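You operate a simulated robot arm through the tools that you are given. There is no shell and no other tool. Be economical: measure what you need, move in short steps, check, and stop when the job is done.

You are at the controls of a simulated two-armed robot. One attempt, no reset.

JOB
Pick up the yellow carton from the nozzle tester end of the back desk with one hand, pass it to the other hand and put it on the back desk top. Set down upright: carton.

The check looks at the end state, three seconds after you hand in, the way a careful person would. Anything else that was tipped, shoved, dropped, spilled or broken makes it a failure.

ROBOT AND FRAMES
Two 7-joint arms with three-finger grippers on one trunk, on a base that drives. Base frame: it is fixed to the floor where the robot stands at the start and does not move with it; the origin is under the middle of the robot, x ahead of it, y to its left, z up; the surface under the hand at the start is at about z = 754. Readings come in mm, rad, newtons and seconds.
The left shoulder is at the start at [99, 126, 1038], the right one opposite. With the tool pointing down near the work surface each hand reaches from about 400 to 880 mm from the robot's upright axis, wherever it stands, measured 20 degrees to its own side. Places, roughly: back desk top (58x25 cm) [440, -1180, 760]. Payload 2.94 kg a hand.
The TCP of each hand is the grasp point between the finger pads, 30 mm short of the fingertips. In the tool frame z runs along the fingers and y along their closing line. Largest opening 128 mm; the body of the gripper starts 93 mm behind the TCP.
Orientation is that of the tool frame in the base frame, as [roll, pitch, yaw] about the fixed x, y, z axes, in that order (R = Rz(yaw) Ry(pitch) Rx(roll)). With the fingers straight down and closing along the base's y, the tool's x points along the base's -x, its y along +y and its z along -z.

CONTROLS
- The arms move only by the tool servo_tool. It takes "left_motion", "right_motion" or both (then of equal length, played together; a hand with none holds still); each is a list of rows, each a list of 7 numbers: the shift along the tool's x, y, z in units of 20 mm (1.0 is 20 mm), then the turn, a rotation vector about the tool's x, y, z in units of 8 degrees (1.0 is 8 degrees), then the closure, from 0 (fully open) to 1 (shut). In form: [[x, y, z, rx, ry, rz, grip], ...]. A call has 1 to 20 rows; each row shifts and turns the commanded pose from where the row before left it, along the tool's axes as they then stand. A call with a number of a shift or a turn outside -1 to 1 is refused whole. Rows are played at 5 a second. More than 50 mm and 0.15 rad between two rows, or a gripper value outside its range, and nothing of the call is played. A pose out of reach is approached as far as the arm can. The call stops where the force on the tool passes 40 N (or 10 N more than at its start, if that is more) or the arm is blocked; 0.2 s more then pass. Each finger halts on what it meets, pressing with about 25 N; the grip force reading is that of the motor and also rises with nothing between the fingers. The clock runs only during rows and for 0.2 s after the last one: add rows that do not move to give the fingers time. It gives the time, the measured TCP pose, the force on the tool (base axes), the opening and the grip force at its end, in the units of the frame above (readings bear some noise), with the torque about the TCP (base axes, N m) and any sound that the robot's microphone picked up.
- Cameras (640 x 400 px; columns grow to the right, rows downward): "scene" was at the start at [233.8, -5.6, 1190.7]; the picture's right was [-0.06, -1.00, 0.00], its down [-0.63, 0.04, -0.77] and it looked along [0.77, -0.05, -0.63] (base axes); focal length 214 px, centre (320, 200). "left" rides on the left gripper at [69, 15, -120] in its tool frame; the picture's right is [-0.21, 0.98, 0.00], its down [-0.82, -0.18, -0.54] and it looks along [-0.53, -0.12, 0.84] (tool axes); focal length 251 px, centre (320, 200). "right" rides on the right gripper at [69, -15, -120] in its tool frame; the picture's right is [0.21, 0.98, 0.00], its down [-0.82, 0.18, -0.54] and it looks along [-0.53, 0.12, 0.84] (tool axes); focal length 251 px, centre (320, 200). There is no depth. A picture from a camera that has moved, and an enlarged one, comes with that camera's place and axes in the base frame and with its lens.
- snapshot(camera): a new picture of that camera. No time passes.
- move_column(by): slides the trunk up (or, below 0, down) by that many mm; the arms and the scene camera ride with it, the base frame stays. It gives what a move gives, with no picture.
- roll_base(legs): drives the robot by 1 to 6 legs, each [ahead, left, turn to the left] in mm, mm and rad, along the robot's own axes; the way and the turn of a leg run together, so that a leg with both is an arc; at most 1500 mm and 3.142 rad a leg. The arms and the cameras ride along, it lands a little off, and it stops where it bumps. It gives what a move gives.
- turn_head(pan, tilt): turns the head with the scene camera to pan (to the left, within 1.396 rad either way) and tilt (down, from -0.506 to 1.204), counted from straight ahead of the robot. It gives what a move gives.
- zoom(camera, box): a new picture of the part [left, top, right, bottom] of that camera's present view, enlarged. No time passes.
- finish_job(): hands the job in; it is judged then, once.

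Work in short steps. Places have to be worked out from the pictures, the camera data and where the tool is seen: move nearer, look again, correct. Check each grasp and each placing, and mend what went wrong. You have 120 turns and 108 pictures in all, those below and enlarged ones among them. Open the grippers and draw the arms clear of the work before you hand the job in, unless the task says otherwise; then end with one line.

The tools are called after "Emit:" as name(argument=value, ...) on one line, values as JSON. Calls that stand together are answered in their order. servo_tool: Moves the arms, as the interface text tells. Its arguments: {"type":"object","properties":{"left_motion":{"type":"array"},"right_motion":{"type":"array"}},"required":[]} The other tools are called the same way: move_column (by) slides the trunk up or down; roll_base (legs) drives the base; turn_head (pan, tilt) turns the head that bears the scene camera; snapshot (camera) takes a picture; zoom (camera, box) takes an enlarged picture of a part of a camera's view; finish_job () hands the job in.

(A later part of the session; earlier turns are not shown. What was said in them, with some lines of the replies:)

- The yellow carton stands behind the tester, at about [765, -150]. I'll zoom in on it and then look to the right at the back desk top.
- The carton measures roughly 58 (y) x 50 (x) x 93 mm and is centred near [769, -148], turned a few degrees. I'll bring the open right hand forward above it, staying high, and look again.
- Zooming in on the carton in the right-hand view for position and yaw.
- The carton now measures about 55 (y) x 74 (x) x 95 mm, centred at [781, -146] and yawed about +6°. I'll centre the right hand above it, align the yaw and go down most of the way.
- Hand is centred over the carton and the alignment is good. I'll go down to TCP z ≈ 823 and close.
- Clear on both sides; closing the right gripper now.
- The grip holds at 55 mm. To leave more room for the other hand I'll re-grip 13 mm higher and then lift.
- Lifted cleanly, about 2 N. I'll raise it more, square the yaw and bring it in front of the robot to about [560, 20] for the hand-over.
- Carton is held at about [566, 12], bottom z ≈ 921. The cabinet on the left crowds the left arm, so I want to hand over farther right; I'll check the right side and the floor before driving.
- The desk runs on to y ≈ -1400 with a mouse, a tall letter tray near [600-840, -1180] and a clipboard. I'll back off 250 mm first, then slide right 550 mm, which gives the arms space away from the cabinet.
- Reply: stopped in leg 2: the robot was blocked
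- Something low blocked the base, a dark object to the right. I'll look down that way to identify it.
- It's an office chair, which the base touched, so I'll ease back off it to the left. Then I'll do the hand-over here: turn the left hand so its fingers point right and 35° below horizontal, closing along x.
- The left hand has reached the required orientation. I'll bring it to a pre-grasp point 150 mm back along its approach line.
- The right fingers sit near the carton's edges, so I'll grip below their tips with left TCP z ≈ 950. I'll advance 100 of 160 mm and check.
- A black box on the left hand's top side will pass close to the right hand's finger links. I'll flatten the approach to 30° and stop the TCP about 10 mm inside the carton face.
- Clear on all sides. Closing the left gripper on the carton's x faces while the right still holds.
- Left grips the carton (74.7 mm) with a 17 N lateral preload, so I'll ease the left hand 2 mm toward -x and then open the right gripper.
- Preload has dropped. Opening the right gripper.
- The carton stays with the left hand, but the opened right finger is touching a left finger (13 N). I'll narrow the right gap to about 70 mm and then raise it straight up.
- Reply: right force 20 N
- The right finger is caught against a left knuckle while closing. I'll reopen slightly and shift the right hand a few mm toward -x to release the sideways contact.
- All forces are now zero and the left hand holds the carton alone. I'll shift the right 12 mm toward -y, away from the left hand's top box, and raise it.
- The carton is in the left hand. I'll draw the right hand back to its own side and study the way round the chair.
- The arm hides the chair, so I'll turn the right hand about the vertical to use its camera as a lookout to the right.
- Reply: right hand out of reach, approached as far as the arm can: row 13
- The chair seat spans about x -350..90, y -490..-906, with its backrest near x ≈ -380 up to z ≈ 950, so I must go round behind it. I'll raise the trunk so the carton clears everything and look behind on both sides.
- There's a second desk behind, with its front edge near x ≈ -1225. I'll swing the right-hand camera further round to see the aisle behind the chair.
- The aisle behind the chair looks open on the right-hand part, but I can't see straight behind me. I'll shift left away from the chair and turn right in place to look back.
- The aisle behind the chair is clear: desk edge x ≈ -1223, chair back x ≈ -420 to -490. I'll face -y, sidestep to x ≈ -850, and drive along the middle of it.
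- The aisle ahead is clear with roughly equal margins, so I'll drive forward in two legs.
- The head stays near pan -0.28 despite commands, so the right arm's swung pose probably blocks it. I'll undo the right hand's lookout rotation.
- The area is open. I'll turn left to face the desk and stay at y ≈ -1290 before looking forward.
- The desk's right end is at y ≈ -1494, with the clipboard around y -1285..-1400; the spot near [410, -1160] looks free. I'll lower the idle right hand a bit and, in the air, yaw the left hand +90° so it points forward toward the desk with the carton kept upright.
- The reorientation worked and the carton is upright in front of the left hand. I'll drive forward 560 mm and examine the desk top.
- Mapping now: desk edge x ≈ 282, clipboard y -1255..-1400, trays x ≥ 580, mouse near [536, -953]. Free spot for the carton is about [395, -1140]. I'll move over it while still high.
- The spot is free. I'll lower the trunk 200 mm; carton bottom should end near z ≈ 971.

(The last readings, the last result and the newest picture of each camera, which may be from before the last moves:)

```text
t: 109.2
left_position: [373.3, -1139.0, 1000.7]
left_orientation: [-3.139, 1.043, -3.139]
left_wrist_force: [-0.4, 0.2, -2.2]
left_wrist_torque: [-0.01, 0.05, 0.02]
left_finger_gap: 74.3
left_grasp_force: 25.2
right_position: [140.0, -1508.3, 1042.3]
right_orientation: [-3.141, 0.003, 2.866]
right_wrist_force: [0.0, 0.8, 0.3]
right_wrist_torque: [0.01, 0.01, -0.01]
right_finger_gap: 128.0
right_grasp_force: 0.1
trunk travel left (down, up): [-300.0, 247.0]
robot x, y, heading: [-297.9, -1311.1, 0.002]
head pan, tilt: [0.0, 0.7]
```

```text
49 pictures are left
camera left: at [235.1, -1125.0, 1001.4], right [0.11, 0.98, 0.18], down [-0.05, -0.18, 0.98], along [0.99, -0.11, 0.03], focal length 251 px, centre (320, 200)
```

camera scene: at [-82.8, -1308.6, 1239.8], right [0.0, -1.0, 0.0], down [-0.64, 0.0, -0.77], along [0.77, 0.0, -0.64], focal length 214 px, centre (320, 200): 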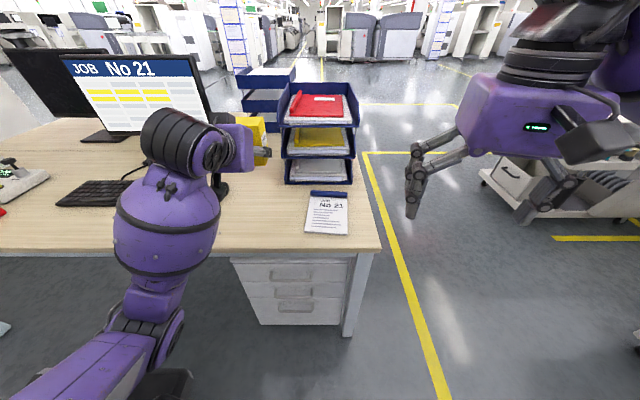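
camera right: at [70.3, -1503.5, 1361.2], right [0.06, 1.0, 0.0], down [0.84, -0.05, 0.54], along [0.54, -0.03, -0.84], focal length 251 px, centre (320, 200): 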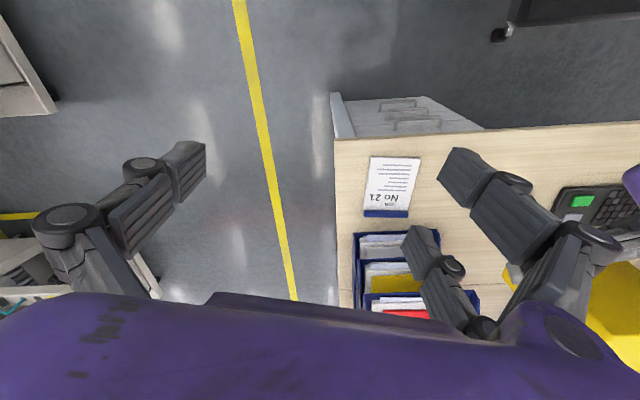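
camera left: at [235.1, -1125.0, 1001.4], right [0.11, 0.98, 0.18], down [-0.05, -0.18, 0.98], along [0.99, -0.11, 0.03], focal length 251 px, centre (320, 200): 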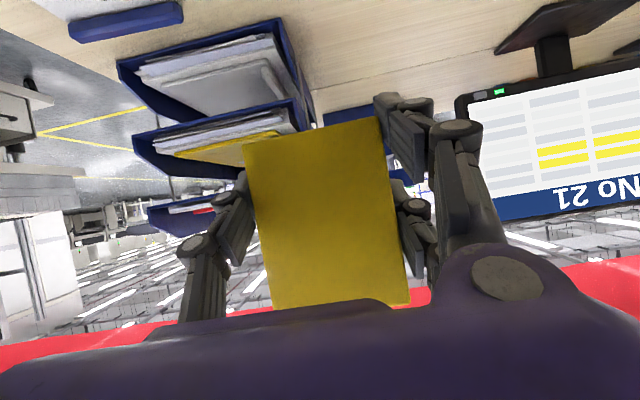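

Still upright and clear of the trays and monitor. I'll lower the trunk 170 mm more so the carton bottom is about 48 mm above the desk.

Emit:
move_column(by=-170)

Emit:
snapshot(camera="scene")

Emit:
snapshot(camera="left")

Emit:
snapshot(camera="right")

```text
t: 111.1
left_position: [373.9, -1140.3, 830.5]
left_orientation: [-3.137, 1.043, -3.137]
left_wrist_force: [-0.4, 0.4, -1.9]
left_wrist_torque: [0.0, 0.04, 0.01]
left_finger_gap: 74.5
left_grasp_force: 25.2
right_position: [140.0, -1507.8, 871.6]
right_orientation: [3.141, 0.003, 2.864]
right_wrist_force: [-0.3, 0.4, 0.2]
right_wrist_torque: [0.01, -0.02, -0.03]
right_finger_gap: 128.3
right_grasp_force: 0.1
trunk travel left (down, up): [-130.0, 417.0]
robot x, y, heading: [-302.4, -1309.9, -0.002]
head pan, tilt: [0.0, 0.7]
```

```text
48 pictures are left
camera scene: at [-24.7, -1308.6, 1053.8], right [0.0, -1.0, 0.0], down [-0.64, 0.0, -0.77], along [0.77, 0.0, -0.64], focal length 214 px, centre (320, 200)
```

scene: 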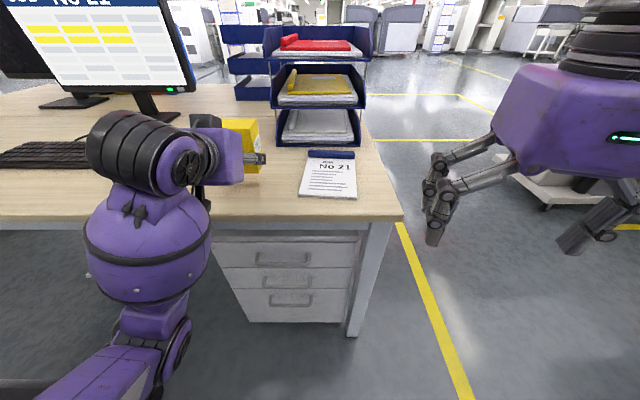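

```text
47 pictures are left
camera left: at [235.0, -1125.0, 831.4], right [0.11, 0.98, 0.18], down [-0.05, -0.18, 0.98], along [0.99, -0.11, 0.03], focal length 251 px, centre (320, 200)
```

left: 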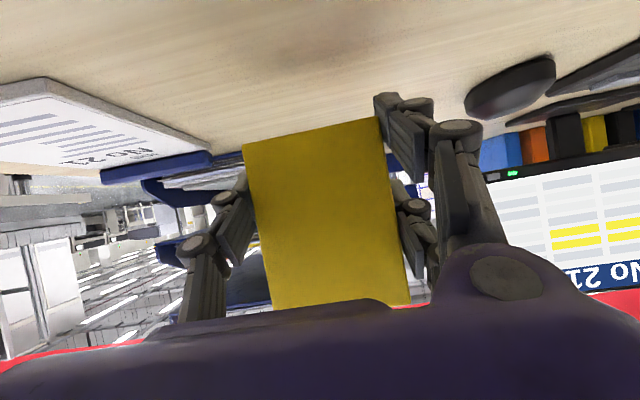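

```text
46 pictures are left
camera right: at [69.5, -1503.5, 991.6], right [0.06, 1.0, 0.0], down [0.84, -0.05, 0.54], along [0.54, -0.03, -0.84], focal length 251 px, centre (320, 200)
```

right: 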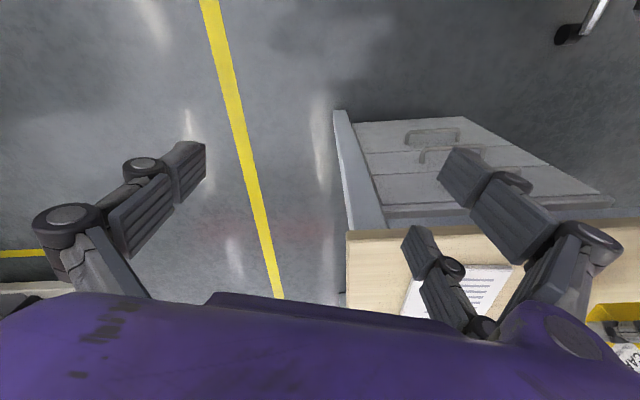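

Carton is about 48 mm above a clear patch, and the arm links are well in front of the desk edge. I'll lower 38 mm with the servo.

Emit:
servo_tool(left_motion=[[0.41, 0, 0.24, 0, 0, 0, 1], [0.41, 0, 0.24, 0, 0, 0, 1], [0.41, 0, 0.24, 0, 0, 0, 1], [0.41, 0, 0.24, 0, 0, 0, 1], [0, 0, 0, 0, 0, 0, 1]])

Emit:
zoom(camera="scene", box=[160, 80, 380, 220])

Emit:
snapshot(camera="left")

```text
t: 112.3
left_position: [373.2, -1139.0, 795.0]
left_orientation: [-3.139, 1.053, -3.141]
left_wrist_force: [9.6, 0.4, 20.8]
left_wrist_torque: [0.89, -0.54, -0.38]
left_finger_gap: 74.3
left_grasp_force: 25.3
right_position: [139.7, -1508.0, 872.0]
right_orientation: [-3.141, 0.004, 2.863]
right_wrist_force: [-0.3, 0.2, -0.5]
right_wrist_torque: [0.0, 0.05, -0.01]
right_finger_gap: 128.1
right_grasp_force: 0.0
trunk travel left (down, up): [-130.0, 417.0]
robot x, y, heading: [-303.4, -1310.7, -0.002]
head pan, tilt: [0.0, 0.7]
```

```text
2.86 times, centred on (270, 150) of scene
camera zoom: at [-25.2, -1309.0, 1054.1], right [0.0, -1.0, 0.0], down [-0.64, 0.0, -0.77], along [0.77, 0.0, -0.64], focal length 613 px, centre (463, 343)
```

zoom: 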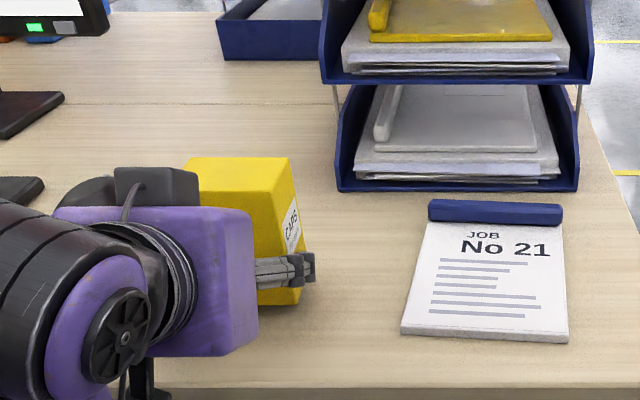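

```text
44 pictures are left
camera left: at [234.5, -1124.7, 795.4], right [0.1, 0.98, 0.19], down [-0.06, -0.18, 0.98], along [0.99, -0.11, 0.04], focal length 251 px, centre (320, 200)
```

left: 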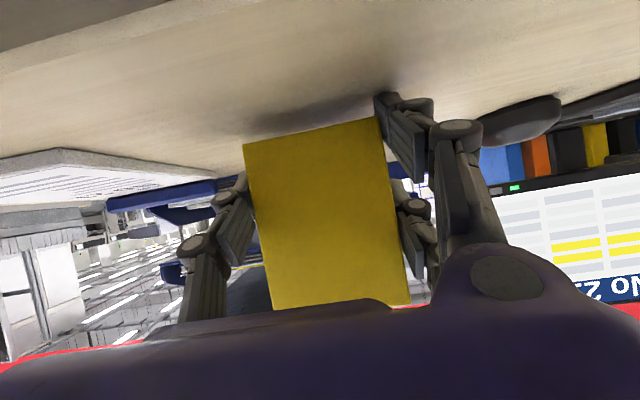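

Contact came early at z 795. The left view shows a lower fingertip sticking out below the carton, with the carton bottom still about 10 mm up. I'll unload slightly, then open the fingers in tiny steps so the carton slides down guided between the pads.

Emit:
servo_tool(left_motion=[[-0.07, 0, -0.04, 0, 0, 0, 1], [0, 0, 0, 0, 0, 0, 1]])

Emit:
servo_tool(left_motion=[[0, 0, 0, 0, 0, 0, 0.44], [0, 0, 0, 0, 0, 0, 0.43], [0, 0, 0, 0, 0, 0, 0.425], [0, 0, 0, 0, 0, 0, 0.42], [0, 0, 0, 0, 0, 0, 0.415], [0, 0, 0, 0, 0, 0, 0.415]])

Emit:
snapshot(camera="left")

```text
t: 112.9
left_position: [373.8, -1140.3, 793.8]
left_orientation: [-3.14, 1.049, -3.138]
left_wrist_force: [9.1, 1.7, 21.8]
left_wrist_torque: [0.95, -0.5, -0.34]
left_finger_gap: 74.5
left_grasp_force: 25.1
right_position: [139.0, -1507.4, 871.5]
right_orientation: [-3.141, 0.001, 2.865]
right_wrist_force: [-0.2, -0.1, 0.1]
right_wrist_torque: [-0.05, 0.01, 0.03]
right_finger_gap: 128.0
right_grasp_force: 0.1
trunk travel left (down, up): [-130.0, 417.0]
robot x, y, heading: [-307.4, -1310.5, 0.002]
head pan, tilt: [0.0, 0.7]
```

```text
t: 114.3
left_position: [373.7, -1138.9, 794.2]
left_orientation: [-3.14, 1.048, -3.14]
left_wrist_force: [8.0, -2.1, 24.1]
left_wrist_torque: [0.93, -0.49, -0.26]
left_finger_gap: 75.6
left_grasp_force: 0.3
right_position: [140.1, -1509.5, 872.0]
right_orientation: [3.141, 0.002, 2.865]
right_wrist_force: [-0.2, 0.1, -0.8]
right_wrist_torque: [-0.02, 0.01, -0.01]
right_finger_gap: 127.6
right_grasp_force: 0.1
trunk travel left (down, up): [-130.0, 417.0]
robot x, y, heading: [-303.6, -1309.4, 0.001]
head pan, tilt: [0.0, 0.7]
```

```text
43 pictures are left
camera left: at [234.5, -1125.1, 795.9], right [0.11, 0.98, 0.18], down [-0.06, -0.18, 0.98], along [0.99, -0.12, 0.04], focal length 251 px, centre (320, 200)
```

left: 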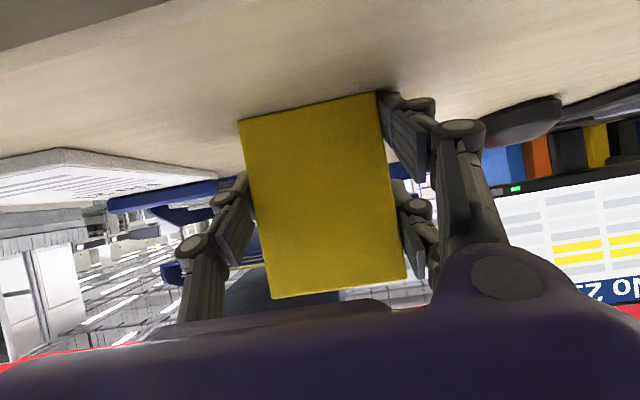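

The carton slid down flat onto the desk. I'll open the fingers gradually while easing the hand up off its fingertip contact.

Emit:
servo_tool(left_motion=[[0, 0, 0, 0, 0, 0, 0.4], [-0.06, 0, -0.035, 0, 0, 0, 0.38], [-0.06, 0, -0.035, 0, 0, 0, 0.35], [-0.06, 0, -0.035, 0, 0, 0, 0.3], [0, 0, 0, 0, 0, 0, 0.25], [0, 0, 0, 0, 0, 0, 0.2], [0, 0, 0, 0, 0, 0, 0.2]])

Emit:
snapshot(camera="left")

Emit:
zoom(camera="scene", box=[160, 80, 380, 220])

```text
t: 115.9
left_position: [374.1, -1139.8, 797.0]
left_orientation: [-3.141, 1.043, -3.137]
left_wrist_force: [0.3, 0.6, -0.3]
left_wrist_torque: [0.01, -0.01, -0.03]
left_finger_gap: 102.5
left_grasp_force: 0.0
right_position: [139.8, -1508.1, 871.2]
right_orientation: [3.141, 0.0, 2.865]
right_wrist_force: [0.2, 0.3, 0.3]
right_wrist_torque: [-0.02, 0.03, -0.02]
right_finger_gap: 128.0
right_grasp_force: 0.1
trunk travel left (down, up): [-130.0, 417.0]
robot x, y, heading: [-301.9, -1305.7, -0.001]
head pan, tilt: [0.0, 0.7]
```

```text
42 pictures are left
camera left: at [235.2, -1124.8, 798.7], right [0.11, 0.98, 0.18], down [-0.05, -0.18, 0.98], along [0.99, -0.11, 0.03], focal length 251 px, centre (320, 200)
```

left: 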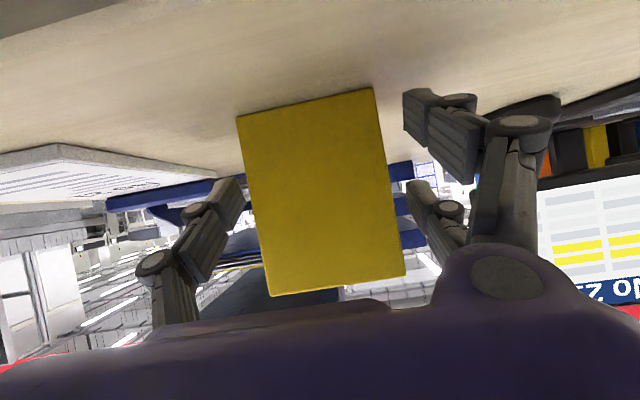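

```text
2.86 times, centred on (270, 150) of scene
camera zoom: at [-24.4, -1308.6, 1053.6], right [0.0, -1.0, 0.0], down [-0.64, 0.0, -0.76], along [0.76, 0.0, -0.64], focal length 613 px, centre (463, 343)
```

zoom: 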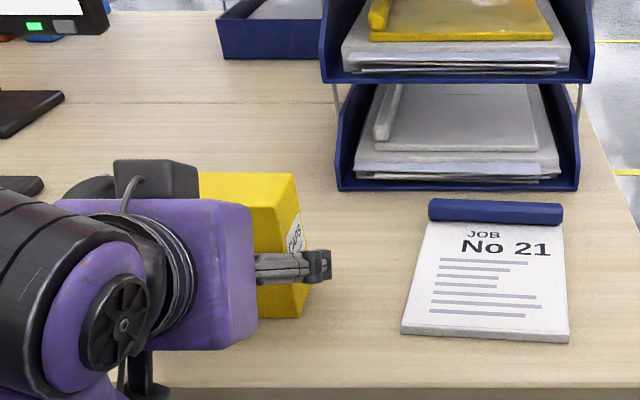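

The carton stands upright on its own and the forces are zero. I'll withdraw the left hand straight back along its fingers.

Emit:
servo_tool(left_motion=[[0, 0, -0.6, 0, 0, 0, 0.12], [0, 0, -1, 0, 0, 0, 0.1], [0, 0, -1, 0, 0, 0, 0.1], [0, 0, -1, 0, 0, 0, 0.1], [0, 0, -1, 0, 0, 0, 0.1], [0, 0, -1, 0, 0, 0, 0], [0, 0, -1, 0, 0, 0, 0], [0, 0, 0, 0, 0, 0, 0]])

Emit:
snapshot(camera="left")

Emit:
snapshot(camera="scene")

```text
t: 117.7
left_position: [334.8, -1146.2, 852.9]
left_orientation: [-3.139, 1.042, -3.137]
left_wrist_force: [-0.3, 0.0, 0.5]
left_wrist_torque: [0.04, 0.0, 0.0]
left_finger_gap: 128.0
left_grasp_force: 0.1
left hand out of reach, approached as far as the arm can: row 3, 4, 5, 6, 7
right_position: [140.1, -1507.7, 870.6]
right_orientation: [3.141, 0.002, 2.863]
right_wrist_force: [-0.2, -1.3, -0.8]
right_wrist_torque: [-0.01, 0.01, 0.0]
right_finger_gap: 128.2
right_grasp_force: 0.1
trunk travel left (down, up): [-130.0, 417.0]
robot x, y, heading: [-304.1, -1308.9, -0.0]
head pan, tilt: [0.0, 0.7]
```

```text
40 pictures are left
camera left: at [196.0, -1130.2, 855.1], right [0.11, 0.98, 0.18], down [-0.05, -0.18, 0.98], along [0.99, -0.11, 0.03], focal length 251 px, centre (320, 200)
```

left: 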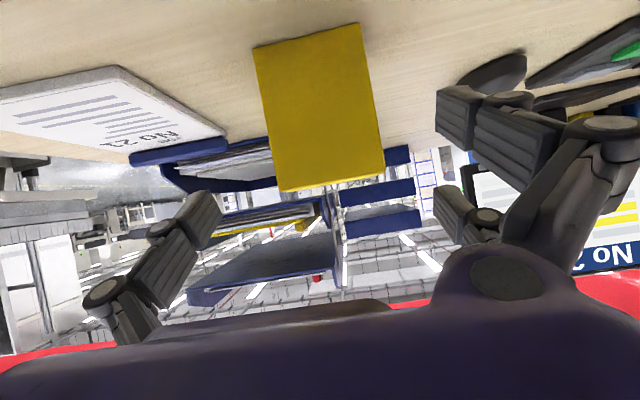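

```text
39 pictures are left
camera scene: at [-24.1, -1308.9, 1053.5], right [0.0, -1.0, 0.0], down [-0.64, 0.0, -0.76], along [0.76, 0.0, -0.64], focal length 214 px, centre (320, 200)
```

scene: 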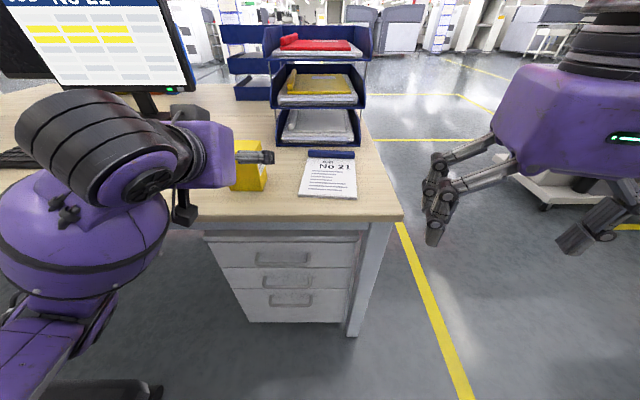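

The arm is at its inward limit, but the fingers are already short of the carton. I'll raise the trunk straight up, then back the base off a bit.

Emit:
move_column(by=200)

Emit:
roll_base(legs=[[-250, 0, 0]])

Emit:
snapshot(camera="scene")

Emit:
snapshot(camera="right")

```text
t: 119.9
left_position: [332.9, -1145.3, 1052.4]
left_orientation: [-3.139, 1.042, -3.137]
left_wrist_force: [0.4, -0.3, 0.1]
left_wrist_torque: [-0.02, 0.0, 0.01]
left_finger_gap: 128.0
left_grasp_force: 0.0
right_position: [141.1, -1508.9, 1070.4]
right_orientation: [-3.141, 0.0, 2.865]
right_wrist_force: [0.5, -0.4, -0.8]
right_wrist_torque: [-0.03, 0.02, 0.0]
right_finger_gap: 127.9
right_grasp_force: 0.1
trunk travel left (down, up): [-330.0, 217.0]
robot x, y, heading: [-301.1, -1308.7, 0.0]
head pan, tilt: [0.0, 0.7]
```

```text
t: 121.7
left_position: [81.9, -1145.4, 1054.1]
left_orientation: [-3.14, 1.042, -3.139]
left_wrist_force: [0.0, 0.5, -0.1]
left_wrist_torque: [-0.01, -0.02, -0.02]
left_finger_gap: 128.1
left_grasp_force: 0.0
right_position: [-109.5, -1508.6, 1071.1]
right_orientation: [3.141, 0.004, 2.865]
right_wrist_force: [-0.1, -0.9, -0.8]
right_wrist_torque: [0.03, -0.04, 0.0]
right_finger_gap: 128.2
right_grasp_force: 0.0
trunk travel left (down, up): [-330.0, 217.0]
robot x, y, heading: [-550.0, -1308.5, -0.001]
head pan, tilt: [0.0, 0.7]
```

```text
38 pictures are left
camera scene: at [-340.4, -1308.8, 1269.1], right [0.0, -1.0, 0.0], down [-0.64, 0.0, -0.77], along [0.77, 0.0, -0.64], focal length 214 px, centre (320, 200)
```

scene: 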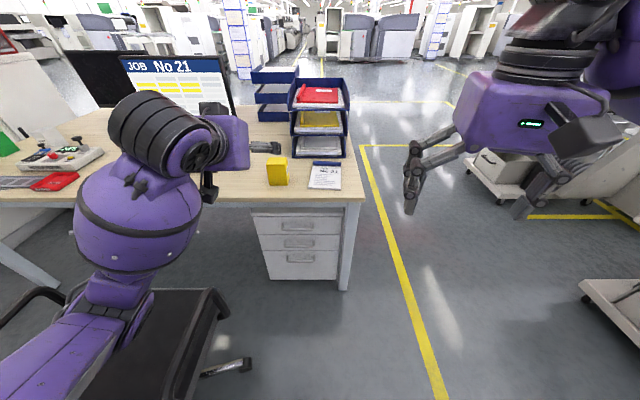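

```text
37 pictures are left
camera right: at [-180.6, -1503.6, 1191.4], right [0.06, 1.0, 0.0], down [0.84, -0.05, 0.54], along [0.54, -0.03, -0.84], focal length 251 px, centre (320, 200)
```

right: 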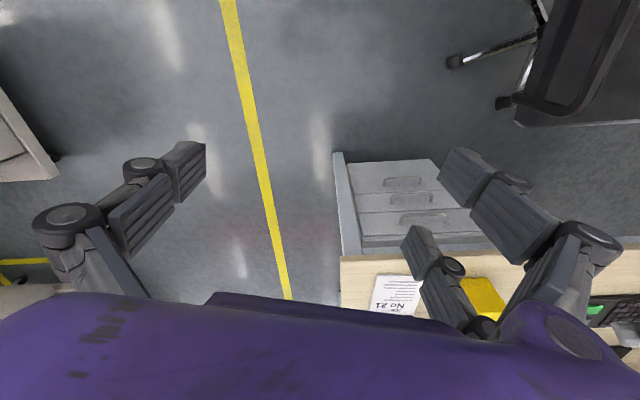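

The carton stands upright on the desk beside the clipboard, both grippers are open and empty, and the arms are clear. Handing in.

Emit:
finish_job()

```text
The job is handed in.
```

The yellow carton was picked up with the right hand, passed to the left hand in the air, and set down upright on the back desk top at about [395, -1140]. On the way the base lightly touched the office chair beside the desk; I backed off, and the chair looked undisturbed in later pictures.
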